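You operate a simulated robot arm through the tools that you are given. There is no shell and no other tool.

Carry out the task below with a simulated robot arm. There is one attempt and no reset: what you move stays moved.

Task
Give the plate on the turntable one slow turn under the lit lamp.
Fine: speed knob at SLOW; the plate stays there; after the turn, lamp off and parked; leave the rest of the bench as it is.

It is judged by the outcome, as a careful person would: the job done as asked, and still so three seconds after it is handed in. It fails if anything else is knocked over, pushed out of place, dropped, spilled or broken.

Robot
A 7-joint arm with a fingered hand, fixed in place. Base frame: the origin is on the floor under the middle of its stand, x ahead of it, y to its left, z up; the work surface is at about z = 0.863. Lengths are in m, angles in degrees, forces in N, time in s.
It reaches about 1.089 m from its shoulder. Its first joint turns from -149.0 to 149.0 degrees. Payload 3.5 kg.
The tool frame sits at the grasp point between the pads (the TCP): z along the fingers, y along the line on which they close. The tips reach 0.03 m beyond it. The gripper opens to 0.104 m; its body begins 0.035 m behind the TCP. The gripper is a hand of 4 fingers: y runs from the thumb to the fingers, the wrist lies at [-0.015, -0.11, -0.186] in the tool frame, and closing takes about 1.5 s.
Orientation is that of the tool frame in the base frame, as [roll, pitch, yaw] about the fixed x, y, z axes, in that order (R = Rz(yaw) Ry(pitch) Rx(roll)). With the fingers straight down and the wrist toward the robot, the tool's x, y and z point along [0, 1, 0], [1, 0, 0] and [0, 0, -1] of the base frame.

Tools
- The arm moves only by the tool play_rows. Its argument "deltas" is a list of rows, each a list of 7 numbers: the shift along the base's x, y, z in m, then the turn, a rotation vector about the base's x, y, z in degrees, then the gripper command, from -1 (fully open) to 1 (shut), values between in proportion. In form: [[tx, ty, tz, ax, ay, az, gripper], ...]. A call has 1 to 20 rows; each row shifts and turns the commanded pose from where the row before left it. Rows are played at 5 a second. More than 0.05 m and 8.6 degrees between two rows, or a gripper value outside its range, and nothing of the call is played. Where a pose cannot be reached the arm comes as near as it can. A force on the tool above 70 N (or 10 N above the force at the start of the call, whichever is more), or a blocked arm, ends the call early, and 0.2 s more pass. The fingers move at their own pace (about 0.045 m/s each) and stop on an object; they squeeze with about 23 N. The grip force told is the motor's: it shows also when the fingers shut on nothing. Time passes only in rows, and 0.2 s behind the last, so rows that do not move let the fingers close. It gives the time, the measured TCP pose, the force on the tool (base axes), the opening and the grip force at its end, in the units of the frame above (readings bear some noise), with the torque about the TCP (base axes, N m) and any sound that the robot's microphone picked up.
- Cameras (640 x 400 px; columns grow to the right, rows downward): "scene" is fixed at [0.22, -0.5001, 1.5399]; the picture's right is [0.42, -0.91, 0.00], its down [-0.25, -0.12, -0.96] and it looks along [0.87, 0.41, -0.27] (base axes); focal length 214 px, centre (320, 200). "wrist" rides on the gripper at [0.061, -0.092, -0.13] in the tool frame; the picture's right is [-0.81, 0.28, -0.52], its down [-0.53, -0.71, 0.46] and it looks along [-0.24, 0.64, 0.72] (tool axes); focal length 275 px, centre (320, 200). There is no depth. A picture from a camera that has moved, and an enlarged one, comes with that camera's place and axes in the base frame and with its lens.
- capture(camera): a new picture of that camera. It takes no simulated time.
- lift_body(by): slides the trunk up (or, below 0, down) by that many m; the arm rides with it, the base frame stays. It gives what a move gives, with no picture.
- set_grasp(shape): the hand has 4 fingers and takes this shape, open, in about a second: jaw (thumb against the fingers, like two jaws); tri (thumb and two fingers); tip (a fingertip pinch); poke (one finger out to press); point (the index stretched); flat (the hand flat); cup (the hand cupped); fist (a fist). The gripper value then closes the fingers along that shape, each until it touches; the sizes above hold for jaw. It gives what a move gives, with no picture.
- close_up(camera, box): a new picture of the part [left, top, right, bottom] of that camera's present view, enlarged. It takes no simulated time.
- job_done(): hands the job in; it is judged then, once.

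Places have to be worked out from the pictures, the camera data and where the tool is seen. Open the gripper and draw the arm clear of the work before you hand the job in, unless the task says otherwise.

The tools are called after "Call:" by a JSON object that holds its "op" and its "data". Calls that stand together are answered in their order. play_rows: Moves the arm, as the interface text tells. Its arguments: {"type":"object","properties":{"deltas":{"type":"array","items":{"type":"array","items":{"type":"number"}}}},"required":["deltas"]} The other tools are called the same way: lift_body (by) moves the trunk up or down; set_grasp (shape) gives the hand a shape; capture (camera) takes a picture; close_up (camera, box) takes an enlarged picture of a part of a camera's view; job_done () hands the job in.

At the start:

```text
time: 0.0
tool_pos: [0.6224, -0.476, 1.4603]
tcp_rot: [180.0, -0.1, 90.0]
ft_force: [0.1, 0.5, -0.2]
moment: [0.02, 0.01, 0.02]
width: 0.1035
finger_force: 0.1
shape: jaw
trunk travel left (down, up): [-0.65, 0.06]
```

scene: 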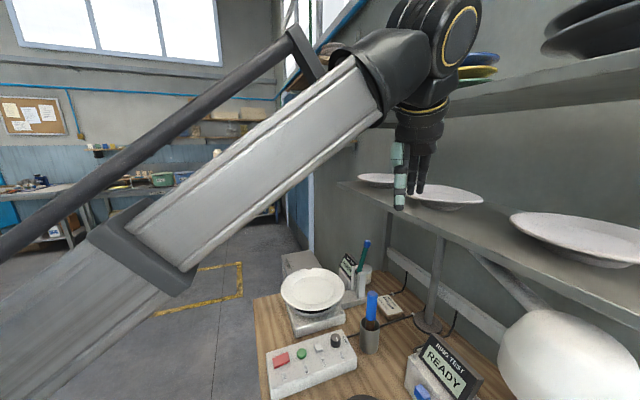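
wrist: 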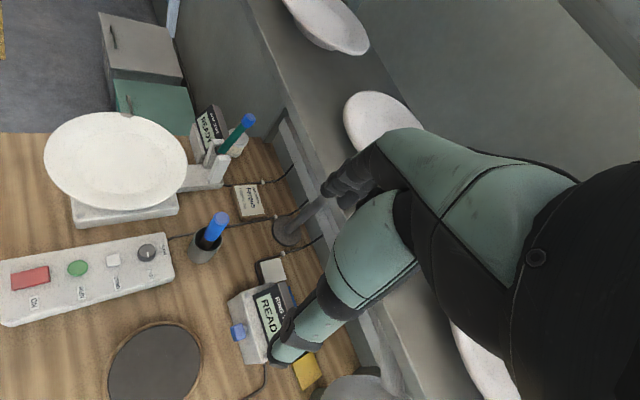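

The first pictures show a bench with a control box (red, green and white buttons plus a knob), a plate on a turntable, and a few displays. I'll enlarge both views to read the labels before moving.

Call:
{"op": "close_up", "data": {"camera": "wrist", "box": [0, 220, 190, 340]}}

Call:
{"op": "close_up", "data": {"camera": "wrist", "box": [170, 80, 330, 280]}}

Call:
{"op": "close_up", "data": {"camera": "scene", "box": [250, 240, 410, 400]}}

Call:
{"op": "close_up", "data": {"camera": "wrist", "box": [200, 240, 400, 400]}}

Call:
{"op": "close_up", "data": {"camera": "scene", "box": [380, 230, 640, 400]}}

```text
3.33 times, centred on (95, 280) of wrist
camera zoom: at [0.5314, -0.4161, 1.5905], right [0.28, -0.81, 0.52], down [-0.71, -0.53, -0.46], along [0.64, -0.24, -0.72], focal length 918 px, centre (1070, -67)
```

zoom: 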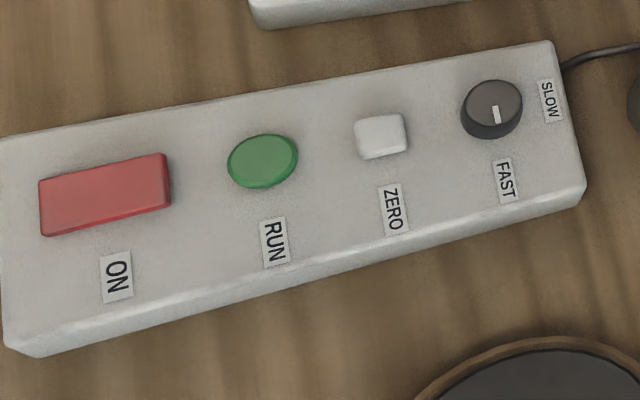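

```text
2.00 times, centred on (250, 180) of wrist
camera zoom: at [0.5314, -0.4161, 1.5905], right [0.28, -0.81, 0.52], down [-0.71, -0.53, -0.46], along [0.64, -0.24, -0.72], focal length 551 px, centre (460, 240)
```

zoom: 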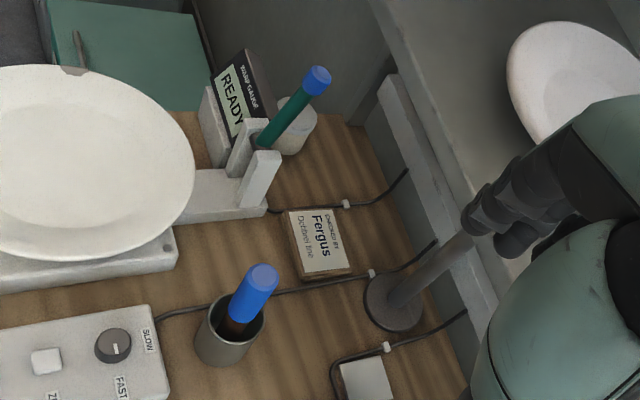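

```text
2.50 times, centred on (330, 320) of scene
camera zoom: at [0.22, -0.5001, 1.5399], right [0.42, -0.91, 0.0], down [-0.25, -0.12, -0.96], along [0.87, 0.41, -0.27], focal length 536 px, centre (295, -100)
```

zoom: 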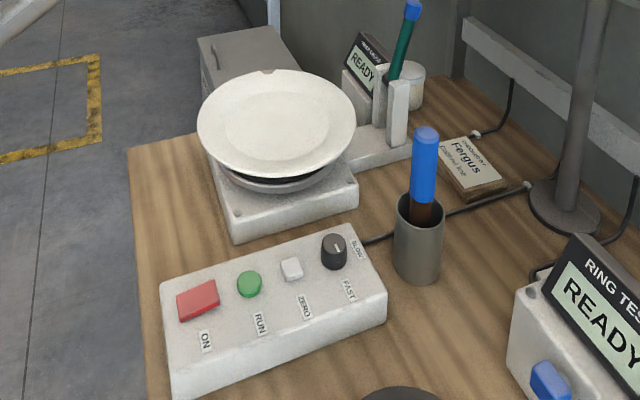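

```text
2.50 times, centred on (300, 320) of wrist
camera zoom: at [0.5314, -0.4161, 1.5905], right [0.28, -0.81, 0.52], down [-0.71, -0.53, -0.46], along [0.64, -0.24, -0.72], focal length 688 px, centre (370, -100)
```

zoom: 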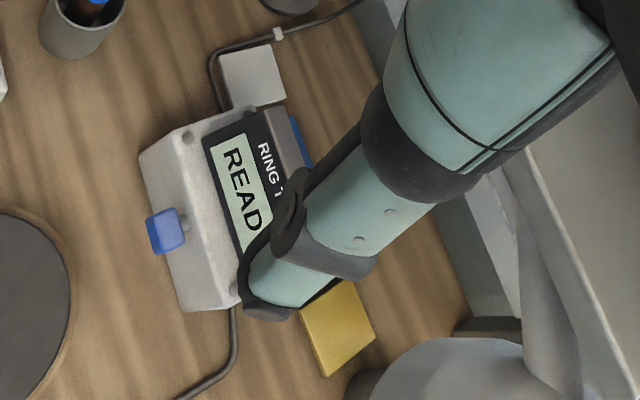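

```text
2.35 times, centred on (510, 315) of scene
camera zoom: at [0.22, -0.5001, 1.5399], right [0.42, -0.91, 0.0], down [-0.25, -0.12, -0.96], along [0.87, 0.41, -0.27], focal length 505 px, centre (-127, -71)
```

zoom: 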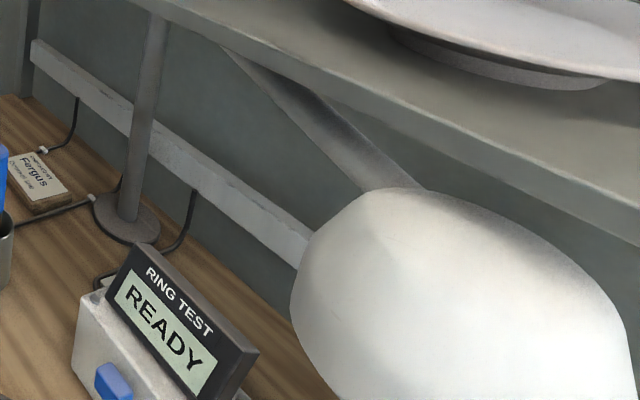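

The knob's white line points at FAST and SLOW is a quarter turn counter-clockwise from it. The box runs roughly from (0.58,-0.17) to (0.75,-0.34). The big white shade at the scene's lower right looks like the lamp, so I'll back the hand off from the shelf and yaw it to see the lamp.

Call:
{"op": "play_rows", "data": {"deltas": [[-0.02, 0.02, 0, 0, 0, -8, -1], [-0.02, 0.02, 0, 0, 0, -8, -1], [-0.02, 0.02, 0, 0, 0, -8, -1], [-0.02, 0.02, 0, 0, 0, -8, -1], [-0.02, 0.02, 0, 0, 0, -8, -1], [-0.02, 0.02, 0, 0, 0, -8, -1]]}}

```text
time: 1.4
tool_pos: [0.5018, -0.3567, 1.4614]
tcp_rot: [-180.0, 0.1, 41.8]
ft_force: [0.5, 0.5, -0.5]
moment: [0.01, 0.02, -0.03]
width: 0.1037
finger_force: 0.0
shape: jaw
trunk travel left (down, up): [-0.65, 0.06]
```

The move went as commanded, so I'll take both views from here.

Call:
{"op": "capture", "data": {"camera": "wrist"}}

Call:
{"op": "capture", "data": {"camera": "scene"}}

```text
taken
camera wrist: at [0.4874, -0.2476, 1.591], right [-0.42, -0.75, 0.52], down [-0.87, 0.18, -0.46], along [0.25, -0.64, -0.72], focal length 275 px, centre (320, 200)
```

wrist: 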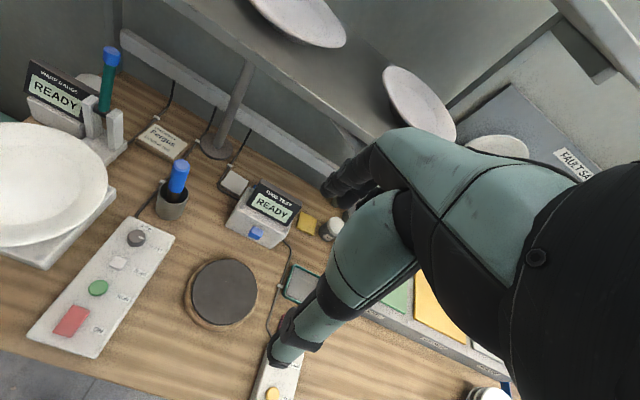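

```text
taken
```

scene: 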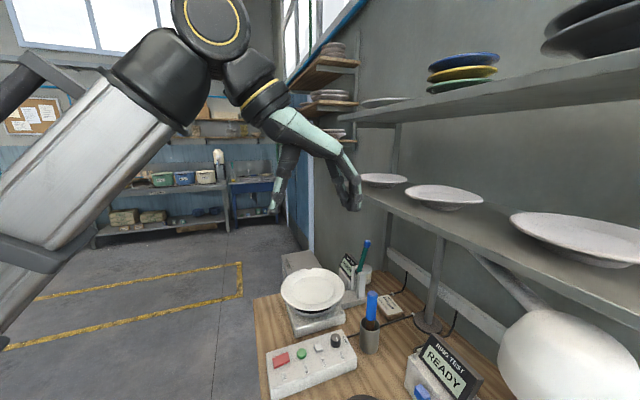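

The hand hides the lamp in this view. I'll yaw another 40° so the lamp falls in the free left half of the wrist picture.

Call:
{"op": "play_rows", "data": {"deltas": [[0, 0, 0, 0, 0, -8, -1], [0, 0, 0, 0, 0, -8, -1], [0, 0, 0, 0, 0, -8, -1], [0, 0, 0, 0, 0, -8, -1], [0, 0, 0, 0, 0, -8, -1]]}}

Call:
{"op": "capture", "data": {"camera": "wrist"}}

Call:
{"op": "capture", "data": {"camera": "scene"}}

```text
time: 2.6
tool_pos: [0.5041, -0.3566, 1.4616]
tcp_rot: [179.9, 0.0, 1.8]
ft_force: [1.2, -0.1, 0.8]
moment: [0.0, 0.01, 0.01]
width: 0.1037
finger_force: 0.0
shape: jaw
trunk travel left (down, up): [-0.65, 0.06]
```

```text
taken
camera wrist: at [0.562, -0.2634, 1.5906], right [-0.8, -0.3, 0.52], down [-0.56, 0.7, -0.46], along [-0.22, -0.65, -0.72], focal length 275 px, centre (320, 200)
```

wrist: 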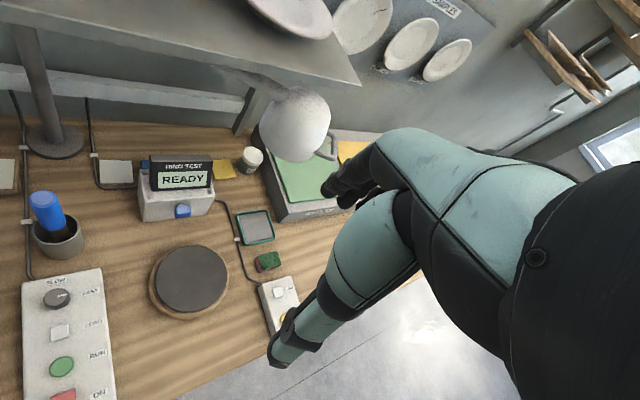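

```text
taken
```

scene: 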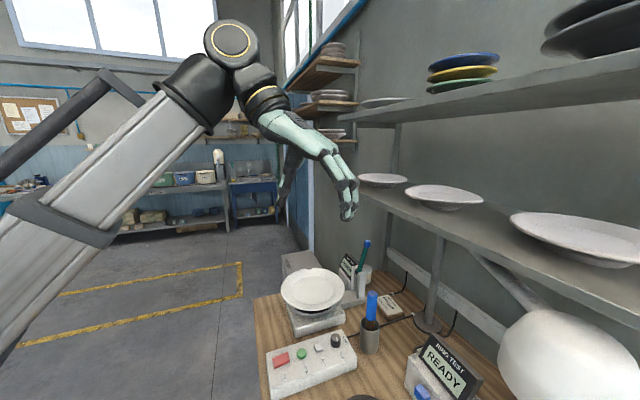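

Now the lamp is visible: a white shade near (0.56,-0.72,1.24), with an arm running back under the shelf toward the post at about (1.0,-0.6). I'll enlarge the lamp, its handle and the box near the front edge.

Call:
{"op": "close_up", "data": {"camera": "wrist", "box": [180, 50, 380, 200]}}

Call:
{"op": "close_up", "data": {"camera": "wrist", "box": [0, 0, 200, 130]}}

Call:
{"op": "close_up", "data": {"camera": "wrist", "box": [130, 140, 330, 380]}}

Call:
{"op": "close_up", "data": {"camera": "wrist", "box": [0, 170, 140, 400]}}

```text
2.67 times, centred on (280, 125) of wrist
camera zoom: at [0.562, -0.2634, 1.5906], right [-0.8, -0.3, 0.52], down [-0.56, 0.7, -0.46], along [-0.22, -0.65, -0.72], focal length 734 px, centre (427, 400)
```

zoom: 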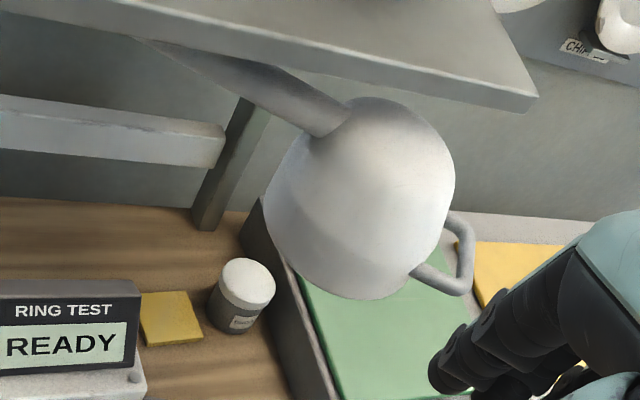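

```text
3.08 times, centred on (100, 65) of wrist
camera zoom: at [0.562, -0.2634, 1.5906], right [-0.8, -0.3, 0.52], down [-0.56, 0.7, -0.46], along [-0.22, -0.65, -0.72], focal length 847 px, centre (997, 615)
```

zoom: 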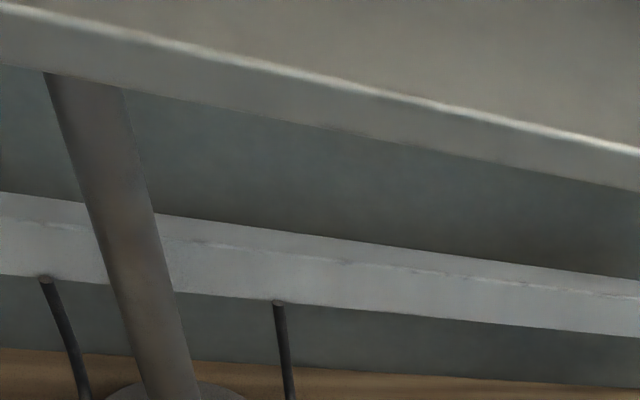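

```text
1.67 times, centred on (230, 260) of wrist
camera zoom: at [0.562, -0.2634, 1.5906], right [-0.8, -0.3, 0.52], down [-0.56, 0.7, -0.46], along [-0.22, -0.65, -0.72], focal length 459 px, centre (470, 100)
```

zoom: 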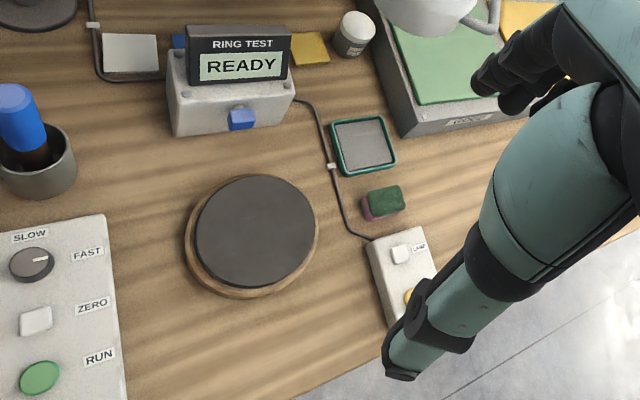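

```text
1.74 times, centred on (70, 285) of wrist
camera zoom: at [0.562, -0.2634, 1.5906], right [-0.8, -0.3, 0.52], down [-0.56, 0.7, -0.46], along [-0.22, -0.65, -0.72], focal length 479 px, centre (755, 52)
```

zoom: 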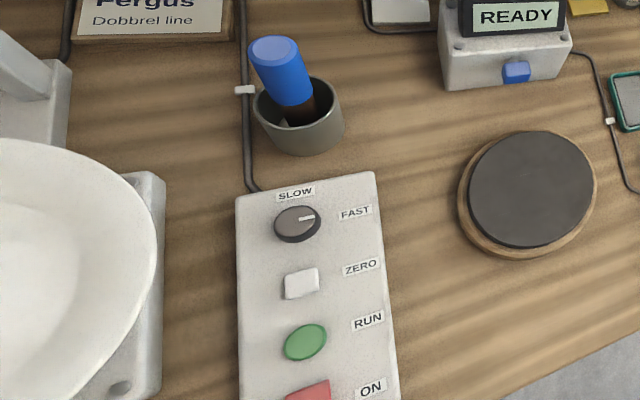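

There is a small box near the front edge, about (0.35,-0.53), with a white switch labelled LAMP and something yellow beside it. I'll shift the hand in -x to uncover it and see the lamp handle.

Call:
{"op": "play_rows", "data": {"deltas": [[-0.04, 0.01, 0, 0, 0, -4, -1], [-0.04, 0.01, 0, 0, 0, -4, -1], [-0.04, 0.01, 0, 0, 0, -4, -1], [-0.02, 0.01, 0, 0, 0, -4, -1]]}}

Call:
{"op": "capture", "data": {"camera": "wrist"}}

```text
time: 3.6
tool_pos: [0.3815, -0.3529, 1.4288]
tcp_rot: [179.5, -0.4, -13.7]
ft_force: [-0.3, 0.1, 0.4]
moment: [0.04, 0.02, 0.03]
width: 0.1036
finger_force: 0.0
shape: jaw
out of reach, approached as far as the arm can: row 3, 4
trunk travel left (down, up): [-0.65, 0.06]
```

```text
taken
camera wrist: at [0.4626, -0.2778, 1.5577], right [-0.86, -0.07, 0.51], down [-0.35, 0.81, -0.47], along [-0.39, -0.58, -0.72], focal length 275 px, centre (320, 200)
```

wrist: 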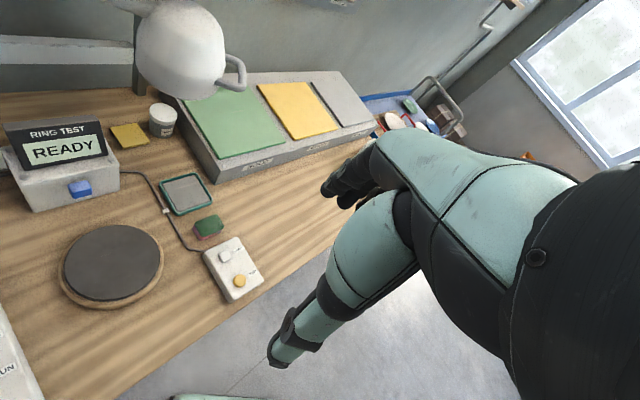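

The lamp box is now clear, so I'll enlarge it along with the lamp and its handle.

Call:
{"op": "close_up", "data": {"camera": "wrist", "box": [180, 200, 290, 320]}}

Call:
{"op": "close_up", "data": {"camera": "wrist", "box": [90, 0, 270, 140]}}

Call:
{"op": "close_up", "data": {"camera": "wrist", "box": [100, 60, 400, 240]}}

```text
3.33 times, centred on (235, 260) of wrist
camera zoom: at [0.4626, -0.2778, 1.5577], right [-0.86, -0.07, 0.51], down [-0.35, 0.81, -0.47], along [-0.39, -0.58, -0.72], focal length 918 px, centre (603, 0)
```

zoom: 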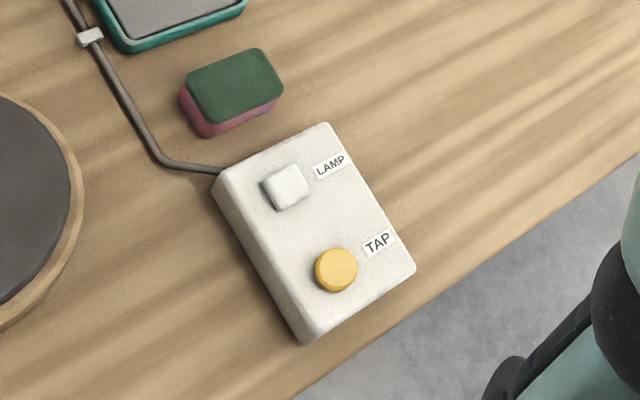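

```text
2.86 times, centred on (180, 70) of wrist
camera zoom: at [0.4626, -0.2778, 1.5577], right [-0.86, -0.07, 0.51], down [-0.35, 0.81, -0.47], along [-0.39, -0.58, -0.72], focal length 786 px, centre (720, 571)
```

zoom: 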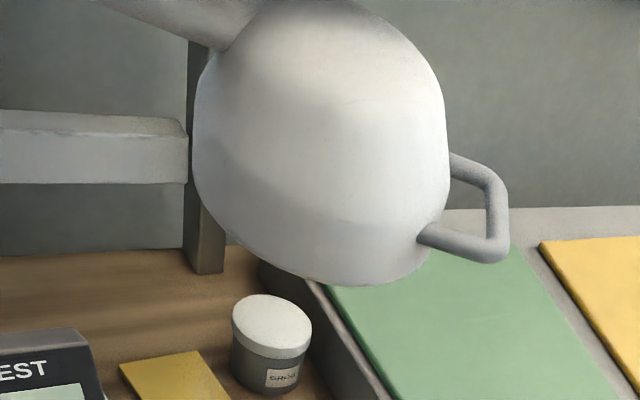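

```text
2.13 times, centred on (250, 150) of wrist
camera zoom: at [0.4626, -0.2778, 1.5577], right [-0.86, -0.07, 0.51], down [-0.35, 0.81, -0.47], along [-0.39, -0.58, -0.72], focal length 587 px, centre (469, 307)
```

zoom: 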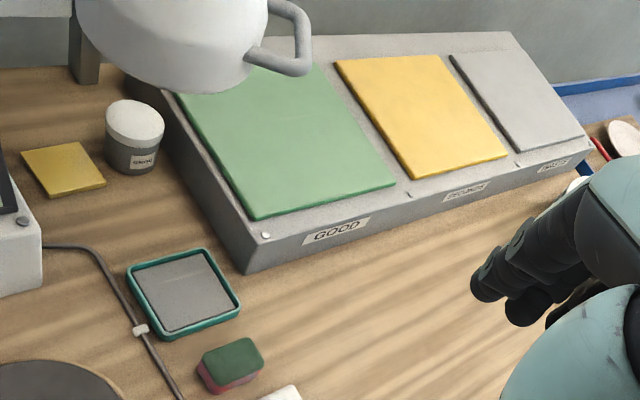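

The box reads LAMP (white switch) and TAP (yellow button). Triangulating from two views puts the lamp handle's bar near (0.469,-0.750,1.224) and the shade centre near (0.566,-0.705,1.243). Next I'll turn back to look over the turntable and control box from above.

Call:
{"op": "play_rows", "data": {"deltas": [[0.014, 0.008, 0, 0, 0, 8, -1], [0.014, 0.008, 0, 0, 0, 8, -1], [0.014, 0.008, 0, 0, 0, 8, -1], [0.014, 0.008, 0, 0, 0, 8, -1], [0.014, 0.008, 0, 0, 0, 8, -1], [0.014, 0.008, 0, 0, 0, 8, -1], [0.014, 0.008, 0, 0, 0, 8, -1], [0.014, 0.008, 0, 0, 0, 8, -1], [0.014, 0.008, 0, 0, 0, 8, -1], [0.014, 0.008, 0, 0, 0, 8, -1], [0.014, 0.008, 0, 0, 0, 8, -1], [0.014, 0.008, 0, 0, 0, 8, -1], [0, 0, 0, 0, 0, 8, -1]]}}

Call:
{"op": "capture", "data": {"camera": "wrist"}}

```text
time: 6.4
tool_pos: [0.5492, -0.2563, 1.4275]
tcp_rot: [-179.9, 0.0, 90.1]
ft_force: [-0.3, 0.3, -0.6]
moment: [0.01, 0.02, 0.02]
width: 0.1037
finger_force: 0.0
shape: jaw
trunk travel left (down, up): [-0.65, 0.06]
```

```text
taken
camera wrist: at [0.4588, -0.196, 1.5582], right [0.28, -0.81, 0.52], down [-0.71, -0.53, -0.46], along [0.65, -0.24, -0.72], focal length 275 px, centre (320, 200)
```

wrist: 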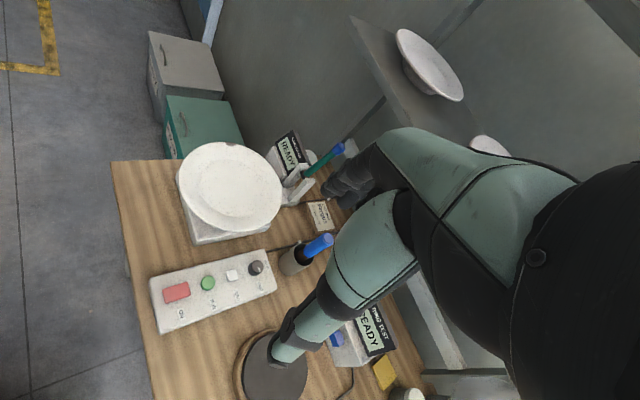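

The turntable, plate and control box are all in clear view now, so I'll enlarge each of them.

Call:
{"op": "close_up", "data": {"camera": "wrist", "box": [160, 120, 360, 250]}}

Call:
{"op": "close_up", "data": {"camera": "wrist", "box": [140, 240, 290, 340]}}

Call:
{"op": "close_up", "data": {"camera": "wrist", "box": [260, 115, 360, 235]}}

Call:
{"op": "close_up", "data": {"camera": "scene", "box": [260, 230, 420, 330]}}

Call:
{"op": "close_up", "data": {"camera": "scene", "box": [250, 320, 400, 400]}}

```text
3.08 times, centred on (260, 185) of wrist
camera zoom: at [0.4588, -0.196, 1.5582], right [0.28, -0.81, 0.52], down [-0.71, -0.53, -0.46], along [0.65, -0.24, -0.72], focal length 847 px, centre (505, 246)
```

zoom: 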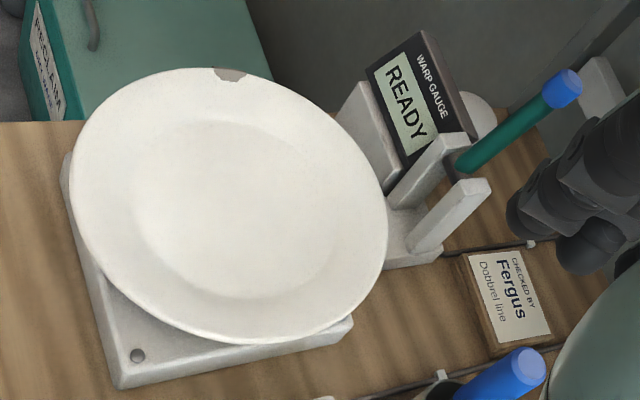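

```text
4.00 times, centred on (215, 290) of wrist
camera zoom: at [0.4588, -0.196, 1.5582], right [0.28, -0.81, 0.52], down [-0.71, -0.53, -0.46], along [0.65, -0.24, -0.72], focal length 1101 px, centre (740, -160)
```

zoom: 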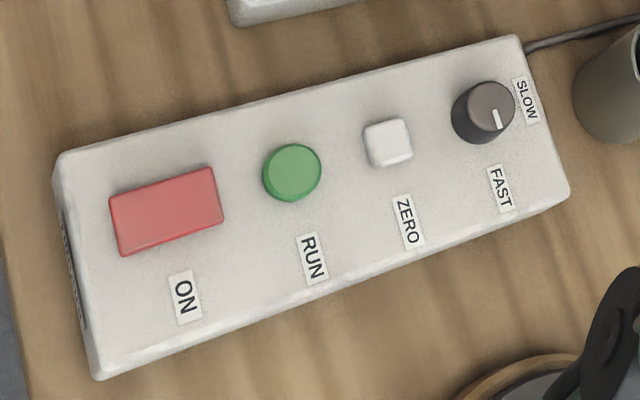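

```text
3.33 times, centred on (310, 175) of wrist
camera zoom: at [0.4588, -0.196, 1.5582], right [0.28, -0.81, 0.52], down [-0.71, -0.53, -0.46], along [0.65, -0.24, -0.72], focal length 918 px, centre (353, 283)
```

zoom: 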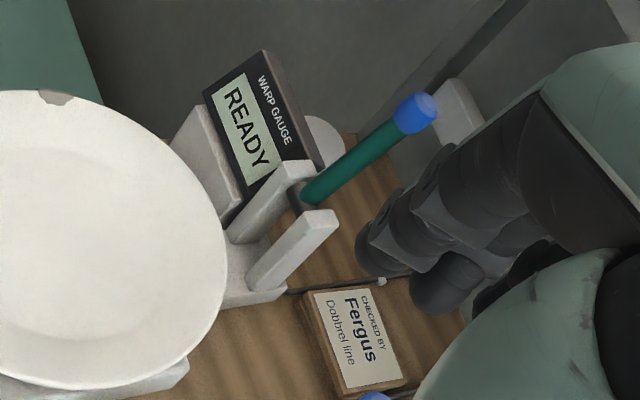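

```text
4.00 times, centred on (340, 280) of scene
camera zoom: at [0.22, -0.5001, 1.5399], right [0.42, -0.91, 0.0], down [-0.25, -0.12, -0.96], along [0.87, 0.41, -0.27], focal length 858 px, centre (240, -120)
```

zoom: 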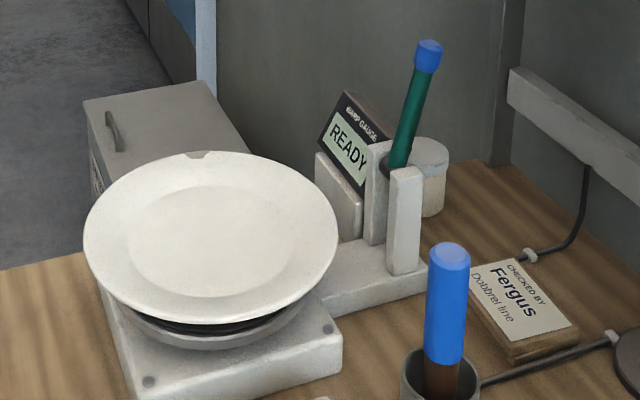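

```text
4.27 times, centred on (325, 360) of scene
camera zoom: at [0.22, -0.5001, 1.5399], right [0.42, -0.91, 0.0], down [-0.25, -0.12, -0.96], along [0.87, 0.41, -0.27], focal length 915 px, centre (299, -483)
```

zoom: 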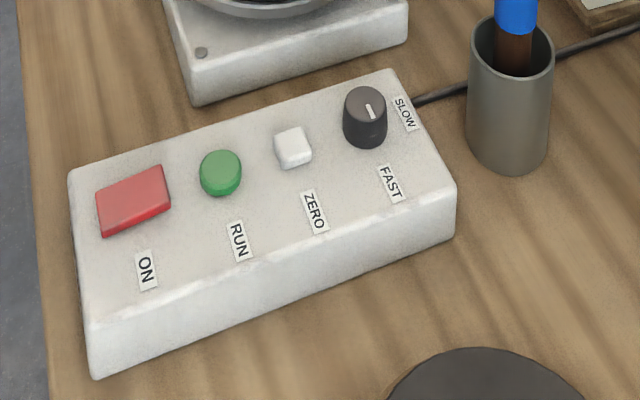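

The WARP GAUGE reads READY, the plate has a chip on its rim that I can use to track rotation, and the knob is confirmed at FAST (it needs +90° about z). From the two views I get RUN ≈ (0.646,-0.237,0.92), ON ≈ (0.605,-0.194), ZERO ≈ (0.689,-0.276), knob ≈ (0.731,-0.316, top 0.932), and plate centre ≈ (0.836,-0.165,0.99). I'll lower the trunk to bring the arm to working height.

Call:
{"op": "lift_body", "data": {"by": -0.28}}

Call:
{"op": "capture", "data": {"camera": "scene"}}

Call:
{"op": "capture", "data": {"camera": "wrist"}}

```text
time: 9.2
tool_pos: [0.549, -0.2555, 1.1475]
tcp_rot: [-180.0, 0.1, 89.9]
ft_force: [-0.6, 0.1, -0.9]
moment: [0.01, 0.03, 0.0]
width: 0.1036
finger_force: 0.1
shape: jaw
trunk travel left (down, up): [-0.37, 0.34]
```

```text
taken
```

scene: 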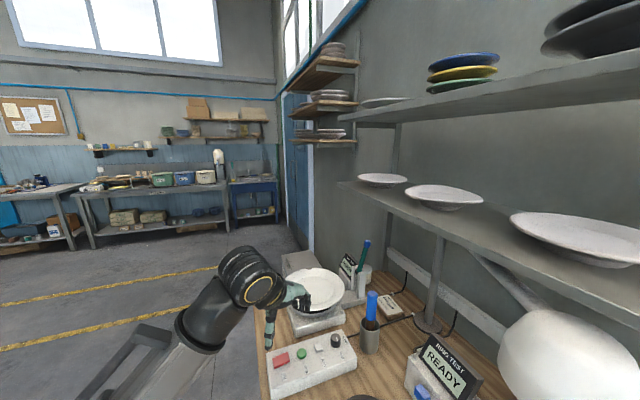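

```text
taken
camera wrist: at [0.459, -0.1957, 1.2781], right [0.28, -0.81, 0.52], down [-0.71, -0.53, -0.46], along [0.64, -0.24, -0.72], focal length 275 px, centre (320, 200)
```

wrist: 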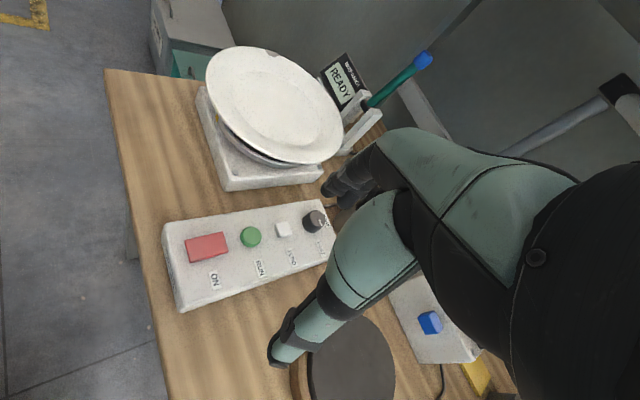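

The arm followed the trunk down cleanly. A black joint shows at the upper right of the wrist view and may be the lamp's pivot, so I'll enlarge it.

Call:
{"op": "close_up", "data": {"camera": "wrist", "box": [440, 0, 640, 180]}}

Call:
{"op": "close_up", "data": {"camera": "wrist", "box": [150, 190, 350, 320]}}

Call:
{"op": "close_up", "data": {"camera": "scene", "box": [220, 240, 400, 400]}}

```text
2.22 times, centred on (540, 90) of wrist
camera zoom: at [0.459, -0.1957, 1.2781], right [0.28, -0.81, 0.52], down [-0.71, -0.53, -0.46], along [0.64, -0.24, -0.72], focal length 612 px, centre (-169, 444)
```

zoom: 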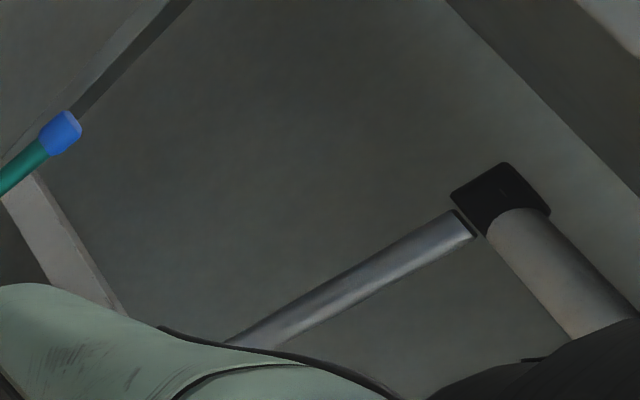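

```text
3.08 times, centred on (250, 255) of wrist
camera zoom: at [0.459, -0.1957, 1.2781], right [0.28, -0.81, 0.52], down [-0.71, -0.53, -0.46], along [0.64, -0.24, -0.72], focal length 847 px, centre (535, 31)
```

zoom: 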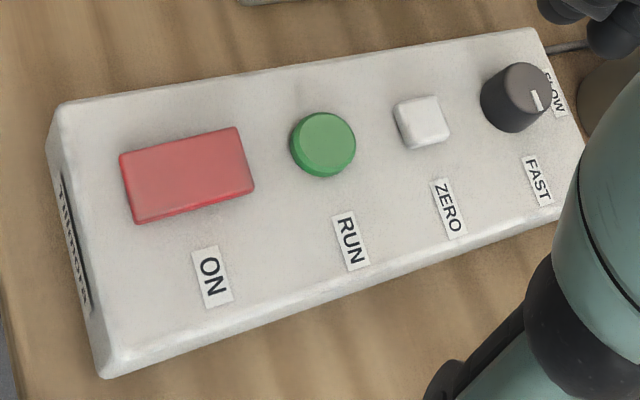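

```text
2.50 times, centred on (310, 320) of scene
camera zoom: at [0.22, -0.5001, 1.5399], right [0.42, -0.91, 0.0], down [-0.25, -0.12, -0.96], along [0.87, 0.41, -0.27], focal length 536 px, centre (345, -100)
```

zoom: 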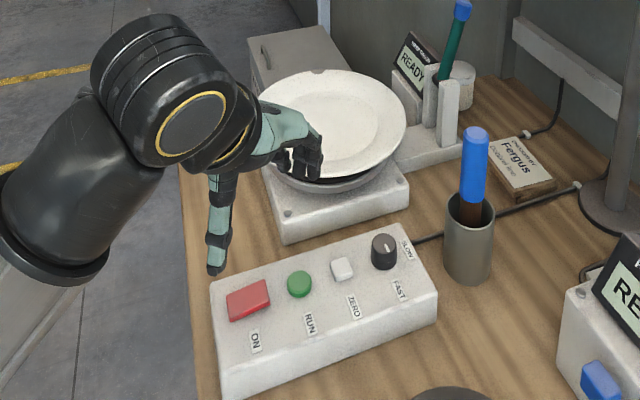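

The lamp's pivot block sits at about (1.0,-0.6,1.29), on the post under the shelf. I need fingertip positions for the other hand shapes, so while I'm in free space I'll try the pinch shape and look at it.

Call:
{"op": "set_grasp", "data": {"shape": "tip"}}

Call:
{"op": "capture", "data": {"camera": "wrist"}}

Call:
{"op": "close_up", "data": {"camera": "scene", "box": [220, 240, 400, 400]}}

```text
time: 10.1
tool_pos: [0.5502, -0.256, 1.1482]
tcp_rot: [180.0, 0.0, 89.9]
ft_force: [-0.2, -1.1, -0.8]
moment: [0.0, 0.01, -0.01]
width: 0.1036
finger_force: 0.0
shape: tip
trunk travel left (down, up): [-0.37, 0.34]
```

```text
taken
camera wrist: at [0.459, -0.1957, 1.2781], right [0.28, -0.81, 0.52], down [-0.71, -0.53, -0.46], along [0.64, -0.24, -0.72], focal length 275 px, centre (320, 200)
```

wrist: 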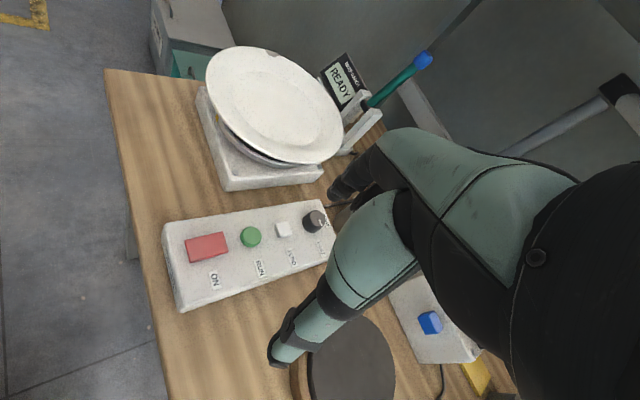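

```text
2.50 times, centred on (310, 320) of scene
camera zoom: at [0.22, -0.5001, 1.5399], right [0.42, -0.91, 0.0], down [-0.25, -0.12, -0.96], along [0.87, 0.41, -0.27], focal length 536 px, centre (345, -100)
```

zoom: 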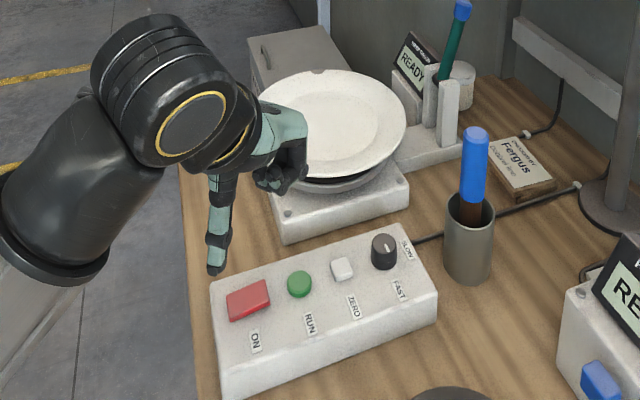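

In pinch shape only the index opposes the thumb and the others are folded. I'll close it in the air to see where the tips meet relative to the TCP.

Call:
{"op": "play_rows", "data": {"deltas": [[0, 0, 0, 0, 0, 0, 0.6], [0, 0, 0, 0, 0, 0, 0.6], [0, 0, 0, 0, 0, 0, 0.6], [0, 0, 0, 0, 0, 0, 0.6], [0, 0, 0, 0, 0, 0, 0.6], [0, 0, 0, 0, 0, 0, 0.6], [0, 0, 0, 0, 0, 0, 0.6]]}}

Call:
{"op": "close_up", "data": {"camera": "wrist", "box": [240, 160, 420, 400]}}

Call:
{"op": "close_up", "data": {"camera": "scene", "box": [240, 260, 340, 360]}}

```text
time: 11.7
tool_pos: [0.5499, -0.2567, 1.1478]
tcp_rot: [180.0, 0.0, 90.0]
ft_force: [-0.4, 0.2, -0.1]
moment: [0.03, -0.02, -0.01]
width: 0.0213
finger_force: 0.0
shape: tip
trunk travel left (down, up): [-0.37, 0.34]
```

```text
1.67 times, centred on (330, 280) of wrist
camera zoom: at [0.459, -0.1957, 1.2781], right [0.28, -0.81, 0.52], down [-0.71, -0.53, -0.46], along [0.64, -0.24, -0.72], focal length 459 px, centre (303, 67)
```

zoom: 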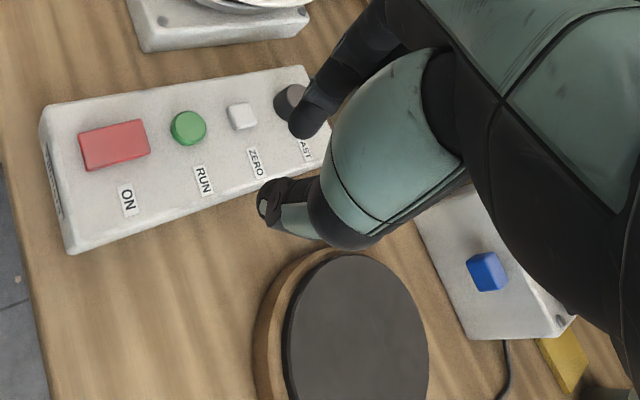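

```text
4.00 times, centred on (290, 310) of scene
camera zoom: at [0.22, -0.5001, 1.5399], right [0.42, -0.91, 0.0], down [-0.25, -0.12, -0.96], along [0.87, 0.41, -0.27], focal length 858 px, centre (440, -240)
```

zoom: 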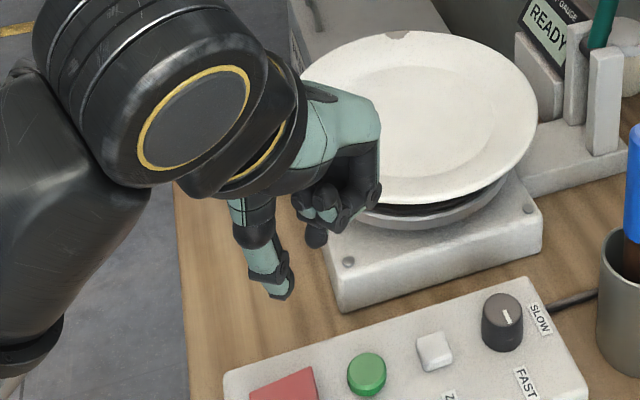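

The pads close around the TCP and the tips reach about 3 cm beyond it, as stated. For the knob I'll work between yaw ≈ 85° and 135°, which keeps the thumb off ZERO and the hand off the marker cup. First I'll hover above it at z ≈ 1.05 with about 6 cm of opening.

Call:
{"op": "play_rows", "data": {"deltas": [[0.03, -0.01, -0.01, 0, 0, 0, -0.15], [0.03, -0.01, -0.01, 0, 0, 0, -0.15], [0.03, -0.01, -0.015, 0, 0, 0, -0.15], [0.03, -0.01, -0.02, 0, 0, -1, -0.15], [0.03, -0.01, -0.02, 0, 0, -2, -0.15], [0.031, -0.01, -0.023, 0, 0, -2, -0.15], [0, 0, 0, 0, 0, 0, -0.15]]}}

Call:
{"op": "capture", "data": {"camera": "wrist"}}

Call:
{"op": "close_up", "data": {"camera": "scene", "box": [250, 260, 410, 380]}}

```text
time: 13.3
tool_pos: [0.7324, -0.3181, 1.051]
tcp_rot: [-179.9, 0.0, 85.0]
ft_force: [0.0, -0.3, 0.1]
moment: [-0.01, -0.02, 0.01]
width: 0.0595
finger_force: 0.1
shape: tip
trunk travel left (down, up): [-0.37, 0.34]
```

```text
taken
camera wrist: at [0.6462, -0.2489, 1.1797], right [0.2, -0.83, 0.52], down [-0.76, -0.47, -0.46], along [0.62, -0.3, -0.72], focal length 275 px, centre (320, 200)
```

wrist: 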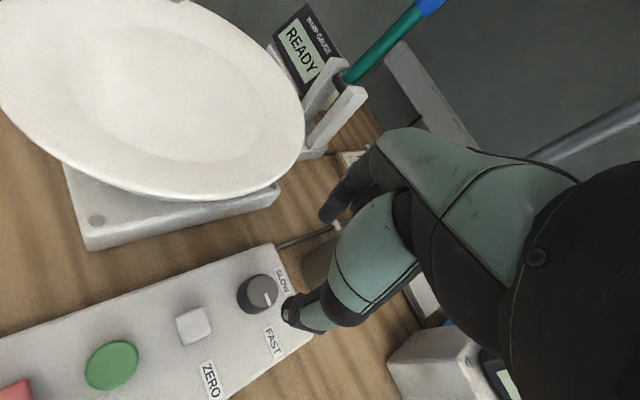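

```text
3.33 times, centred on (330, 320) of scene
camera zoom: at [0.22, -0.5001, 1.5399], right [0.42, -0.91, 0.0], down [-0.25, -0.12, -0.96], along [0.87, 0.41, -0.27], focal length 715 px, centre (287, -200)
```

zoom: 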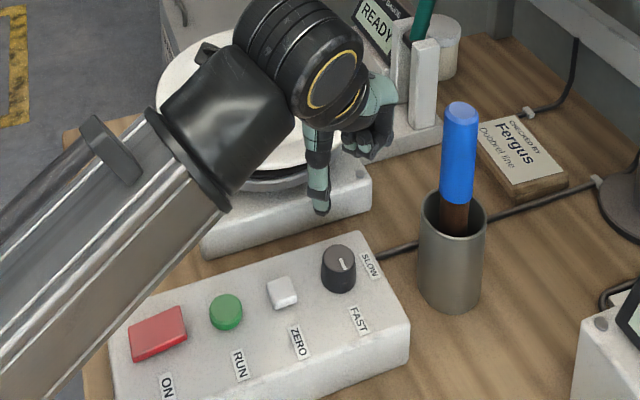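

From this closer view the knob is at about (0.729,-0.317), top ≈ 0.93, diameter ≈ 3.5 cm, and the hand is well clear of the marker cup. I'll descend partway and check alignment.

Call:
{"op": "play_rows", "data": {"deltas": [[-0.003, 0.001, -0.025, 0, 0, 0, -0.15], [0, 0, -0.025, 0, 0, 0, -0.15], [0, 0, -0.02, 0, 0, 0, -0.15], [0, 0, 0, 0, 0, 0, -0.15]]}}

Call:
{"op": "close_up", "data": {"camera": "wrist", "box": [160, 160, 380, 330]}}

Call:
{"op": "close_up", "data": {"camera": "scene", "box": [280, 270, 400, 360]}}

```text
time: 14.3
tool_pos: [0.7273, -0.3157, 0.98]
tcp_rot: [-180.0, 0.0, 85.0]
ft_force: [1.0, -0.7, 0.2]
moment: [0.0, -0.03, 0.03]
width: 0.0594
finger_force: 0.1
shape: tip
trunk travel left (down, up): [-0.37, 0.34]
```

```text
2.35 times, centred on (270, 245) of wrist
camera zoom: at [0.6423, -0.2471, 1.1101], right [0.2, -0.83, 0.52], down [-0.76, -0.47, -0.46], along [0.62, -0.3, -0.72], focal length 648 px, centre (438, 94)
```

zoom: 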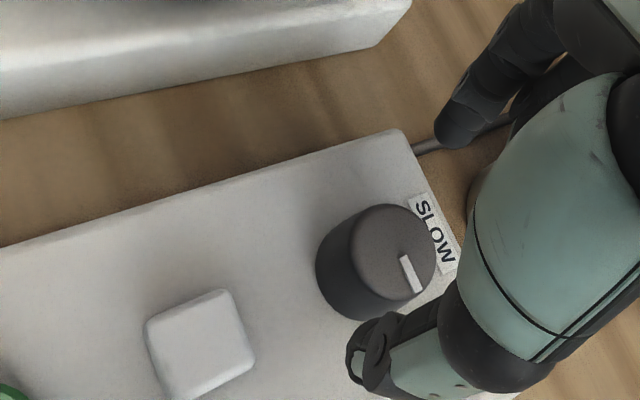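

```text
4.44 times, centred on (340, 315) of scene
camera zoom: at [0.22, -0.5001, 1.5399], right [0.42, -0.91, 0.0], down [-0.25, -0.12, -0.96], along [0.87, 0.41, -0.27], focal length 953 px, centre (231, -311)
```

zoom: 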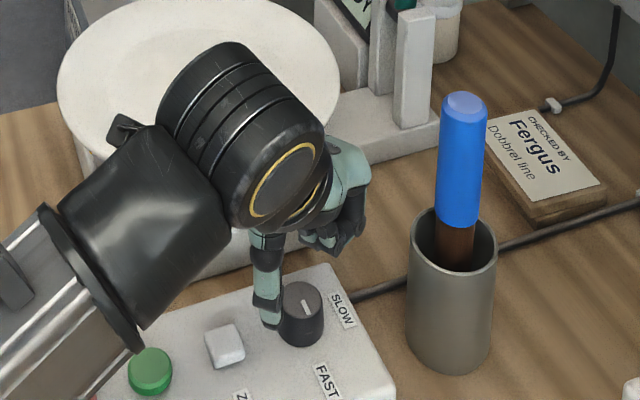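

The knob sits about 4 mm to -y of the fingertip centre, so I'll correct that and descend so the tips straddle it.

Call:
{"op": "play_rows", "data": {"deltas": [[0.001, -0.004, -0.01, 0, 0, 0, -0.15], [0, 0, -0.01, 0, 0, 0, -0.15], [0, 0, -0.01, 0, 0, 0, -0.15], [0, 0, 0, 0, 0, 0, -0.15]]}}

Call:
{"op": "close_up", "data": {"camera": "wrist", "box": [200, 160, 380, 310]}}

Call:
{"op": "close_up", "data": {"camera": "scene", "box": [290, 290, 380, 360]}}

```text
time: 15.3
tool_pos: [0.7298, -0.3191, 0.9511]
tcp_rot: [-179.9, -0.1, 85.1]
ft_force: [0.9, -0.2, -0.6]
moment: [0.01, 0.0, 0.0]
width: 0.0594
finger_force: 0.0
shape: tip
trunk travel left (down, up): [-0.37, 0.34]
```

```text
2.67 times, centred on (290, 235) of wrist
camera zoom: at [0.6433, -0.2508, 1.0808], right [0.2, -0.83, 0.52], down [-0.76, -0.47, -0.46], along [0.62, -0.3, -0.72], focal length 734 px, centre (400, 107)
```

zoom: 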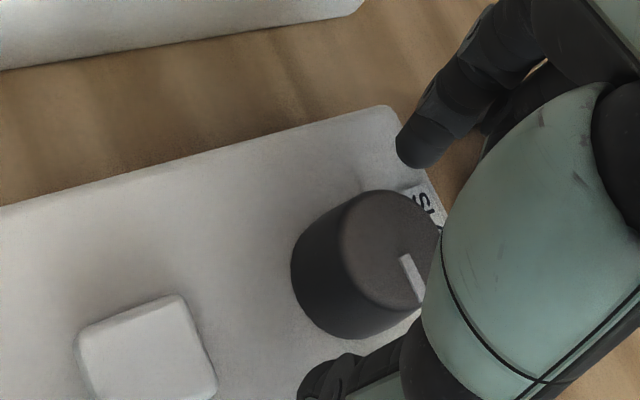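

```text
5.71 times, centred on (335, 325) of scene
camera zoom: at [0.22, -0.5001, 1.5399], right [0.42, -0.91, 0.0], down [-0.25, -0.12, -0.96], along [0.87, 0.41, -0.27], focal length 1226 px, centre (234, -514)
```

zoom: 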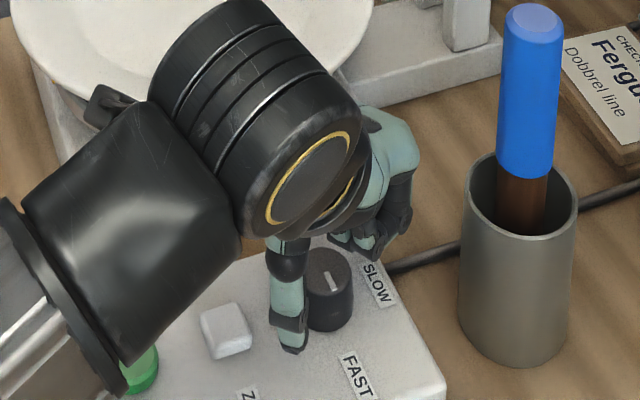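

Thumb and index straddle the knob with no contact so far. I'll go down about 7 mm more, watching the force, then close gently.

Call:
{"op": "play_rows", "data": {"deltas": [[0, 0, -0.004, 0, 0, 0, -0.15], [0, 0, -0.003, 0, 0, 0, -0.15], [0, 0, 0, 0, 0, 0, 0.1], [0, 0, 0, 0, 0, 0, 0.3], [0, 0, 0, 0, 0, 0, 0.5], [0, 0, 0, 0, 0, 0, 0.5], [0, 0, 0, 0, 0, 0, 0.5]]}}

Call:
{"op": "close_up", "data": {"camera": "wrist", "box": [200, 160, 380, 310]}}

Call:
{"op": "close_up", "data": {"camera": "scene", "box": [290, 290, 380, 360]}}

```text
time: 16.9
tool_pos: [0.7282, -0.3189, 0.9438]
tcp_rot: [-180.0, 0.0, 85.0]
ft_force: [-0.3, 0.1, -0.2]
moment: [0.02, -0.01, 0.0]
width: 0.0269
finger_force: 23.1
shape: tip
trunk travel left (down, up): [-0.37, 0.34]
```

```text
2.67 times, centred on (290, 235) of wrist
camera zoom: at [0.6437, -0.2506, 1.0734], right [0.2, -0.83, 0.52], down [-0.76, -0.47, -0.46], along [0.62, -0.3, -0.72], focal length 734 px, centre (400, 107)
```

zoom: 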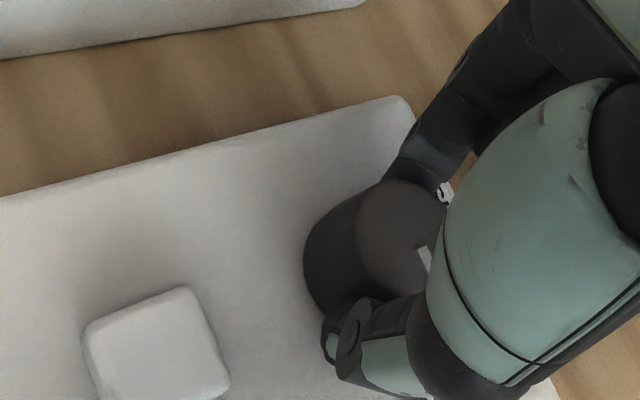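

```text
5.71 times, centred on (335, 325) of scene
camera zoom: at [0.22, -0.5001, 1.5399], right [0.42, -0.91, 0.0], down [-0.25, -0.12, -0.96], along [0.87, 0.41, -0.27], focal length 1226 px, centre (234, -514)
```

zoom: 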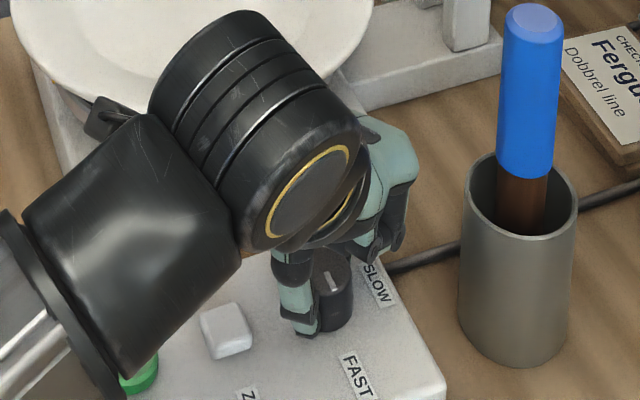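

The knob is gripped (width 0.027, 23 N). Now I'll rotate the hand +48° about vertical.

Call:
{"op": "play_rows", "data": {"deltas": [[0, 0, 0, 0, 0, 6, 0.5], [0, 0, 0, 0, 0, 8, 0.5], [0, 0, 0, 0, 0, 8, 0.5], [0, 0, 0, 0, 0, 8, 0.5], [0, 0, 0, 0, 0, 8, 0.5], [0, 0, 0, 0, 0, 8, 0.5], [0, 0, 0, 0, 0, 0, 0.5]]}}

Call:
{"op": "close_up", "data": {"camera": "wrist", "box": [200, 160, 380, 310]}}

Call:
{"op": "close_up", "data": {"camera": "scene", "box": [270, 280, 400, 380]}}

```text
time: 18.5
tool_pos: [0.7287, -0.3186, 0.9448]
tcp_rot: [180.0, 0.0, 131.1]
ft_force: [0.7, 2.5, 1.9]
moment: [0.08, -0.03, 0.01]
width: 0.0267
finger_force: 23.2
shape: tip
trunk travel left (down, up): [-0.37, 0.34]
```

```text
2.67 times, centred on (290, 235) of wrist
camera zoom: at [0.6203, -0.3336, 1.0732], right [0.74, -0.43, 0.52], down [-0.19, -0.87, -0.46], along [0.65, 0.24, -0.72], focal length 734 px, centre (400, 107)
```

zoom: 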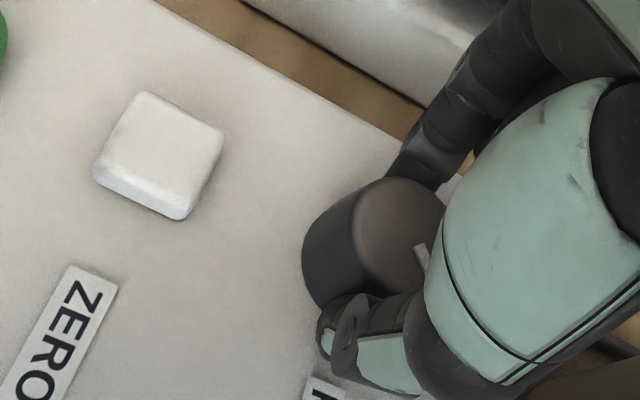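

```text
4.00 times, centred on (335, 330) of scene
camera zoom: at [0.22, -0.5001, 1.5399], right [0.42, -0.91, 0.0], down [-0.25, -0.12, -0.96], along [0.87, 0.41, -0.27], focal length 858 px, centre (260, -320)
```

zoom: 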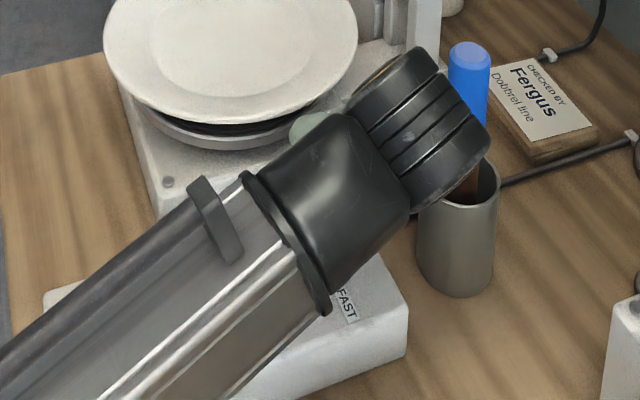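

The indicator stayed fixed relative to the hand, so the knob has turned about 46° with it. I'll open, lift, swing back to yaw 85° and regrip for the rest.

Call:
{"op": "play_rows", "data": {"deltas": [[0, 0, 0, 0, 0, 0, -0.15], [0, 0, 0, 0, 0, 0, -0.15], [0, 0, 0, 0, 0, 0, -0.15], [0, 0, 0, 0, 0, 0, -0.15], [0, 0, 0.02, 0, 0, 0, -0.15], [0, 0, 0.02, 0, 0, 0, -0.15], [0, 0, 0, 0, 0, -8, -0.15], [0, 0, 0, 0, 0, -8, -0.15], [0, 0, 0, 0, 0, -8, -0.15], [0, 0, 0, 0, 0, -8, -0.15], [0, 0, 0, 0, 0, -8, -0.15], [0, 0, 0, 0, 0, -6, -0.15], [0, 0, 0, 0, 0, 0, -0.15]]}}

Call:
{"op": "close_up", "data": {"camera": "wrist", "box": [160, 160, 380, 330]}}

Call:
{"op": "close_up", "data": {"camera": "scene", "box": [270, 280, 400, 380]}}

```text
time: 21.3
tool_pos: [0.7281, -0.3201, 0.9833]
tcp_rot: [180.0, 0.0, 85.0]
ft_force: [0.0, 0.1, 0.0]
moment: [0.0, 0.02, -0.01]
width: 0.0596
finger_force: 0.0
shape: tip
trunk travel left (down, up): [-0.37, 0.34]
```

```text
2.35 times, centred on (270, 245) of wrist
camera zoom: at [0.6436, -0.2509, 1.1133], right [0.2, -0.83, 0.52], down [-0.76, -0.47, -0.46], along [0.62, -0.3, -0.72], focal length 648 px, centre (438, 94)
```

zoom: 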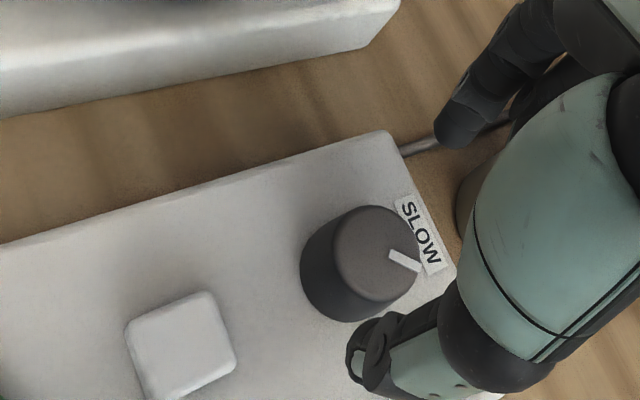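

```text
4.00 times, centred on (335, 330) of scene
camera zoom: at [0.22, -0.5001, 1.5399], right [0.42, -0.91, 0.0], down [-0.25, -0.12, -0.96], along [0.87, 0.41, -0.27], focal length 858 px, centre (260, -320)
```

zoom: 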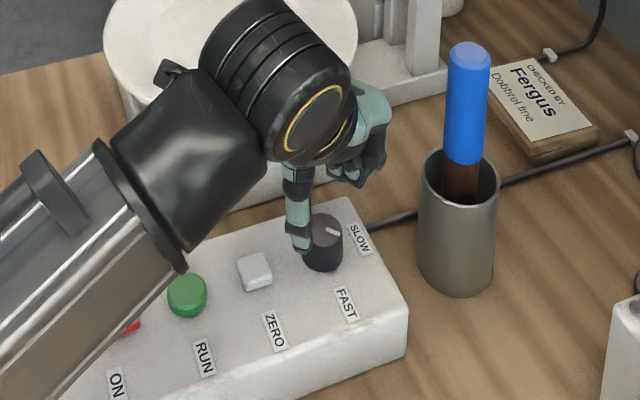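

The indicator is now about halfway (≈ -96°; SLOW is at ≈ -45°). I'll descend, regrip and turn about 50° more.

Call:
{"op": "play_rows", "data": {"deltas": [[0.001, 0.001, -0.02, 0, 0, 0, -0.15], [0, 0, -0.015, 0, 0, 0, -0.15], [0, 0, -0.005, 0, 0, 0, -0.15], [0, 0, 0, 0, 0, 0, 0.1], [0, 0, 0, 0, 0, 0, 0.3], [0, 0, 0, 0, 0, 0, 0.5], [0, 0, 0, 0, 0, 0, 0.5], [0, 0, 0, 0, 0, 0, 0.5], [0, 0, 0, 0, 0, 6, 0.5], [0, 0, 0, 0, 0, 8, 0.5], [0, 0, 0, 0, 0, 8, 0.5], [0, 0, 0, 0, 0, 8, 0.5], [0, 0, 0, 0, 0, 8, 0.5], [0, 0, 0, 0, 0, 8, 0.5], [0, 0, 0, 0, 0, 4, 0.5], [0, 0, 0, 0, 0, 0, 0.5]]}}

Call:
{"op": "close_up", "data": {"camera": "wrist", "box": [200, 160, 380, 310]}}

```text
time: 24.7
tool_pos: [0.7302, -0.3179, 0.9437]
tcp_rot: [179.9, 0.0, 135.1]
ft_force: [-2.1, -0.9, 1.3]
moment: [-0.02, 0.04, -0.02]
width: 0.0271
finger_force: 0.0
shape: tip
trunk travel left (down, up): [-0.37, 0.34]
```

```text
2.67 times, centred on (290, 235) of wrist
camera zoom: at [0.6223, -0.3406, 1.0731], right [0.77, -0.38, 0.52], down [-0.13, -0.88, -0.46], along [0.63, 0.28, -0.72], focal length 734 px, centre (400, 107)
```

zoom: 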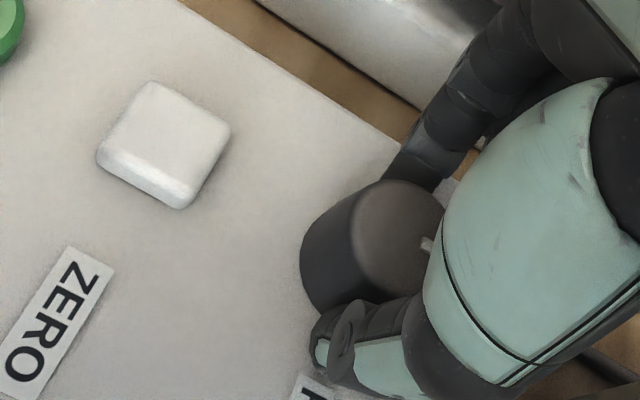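

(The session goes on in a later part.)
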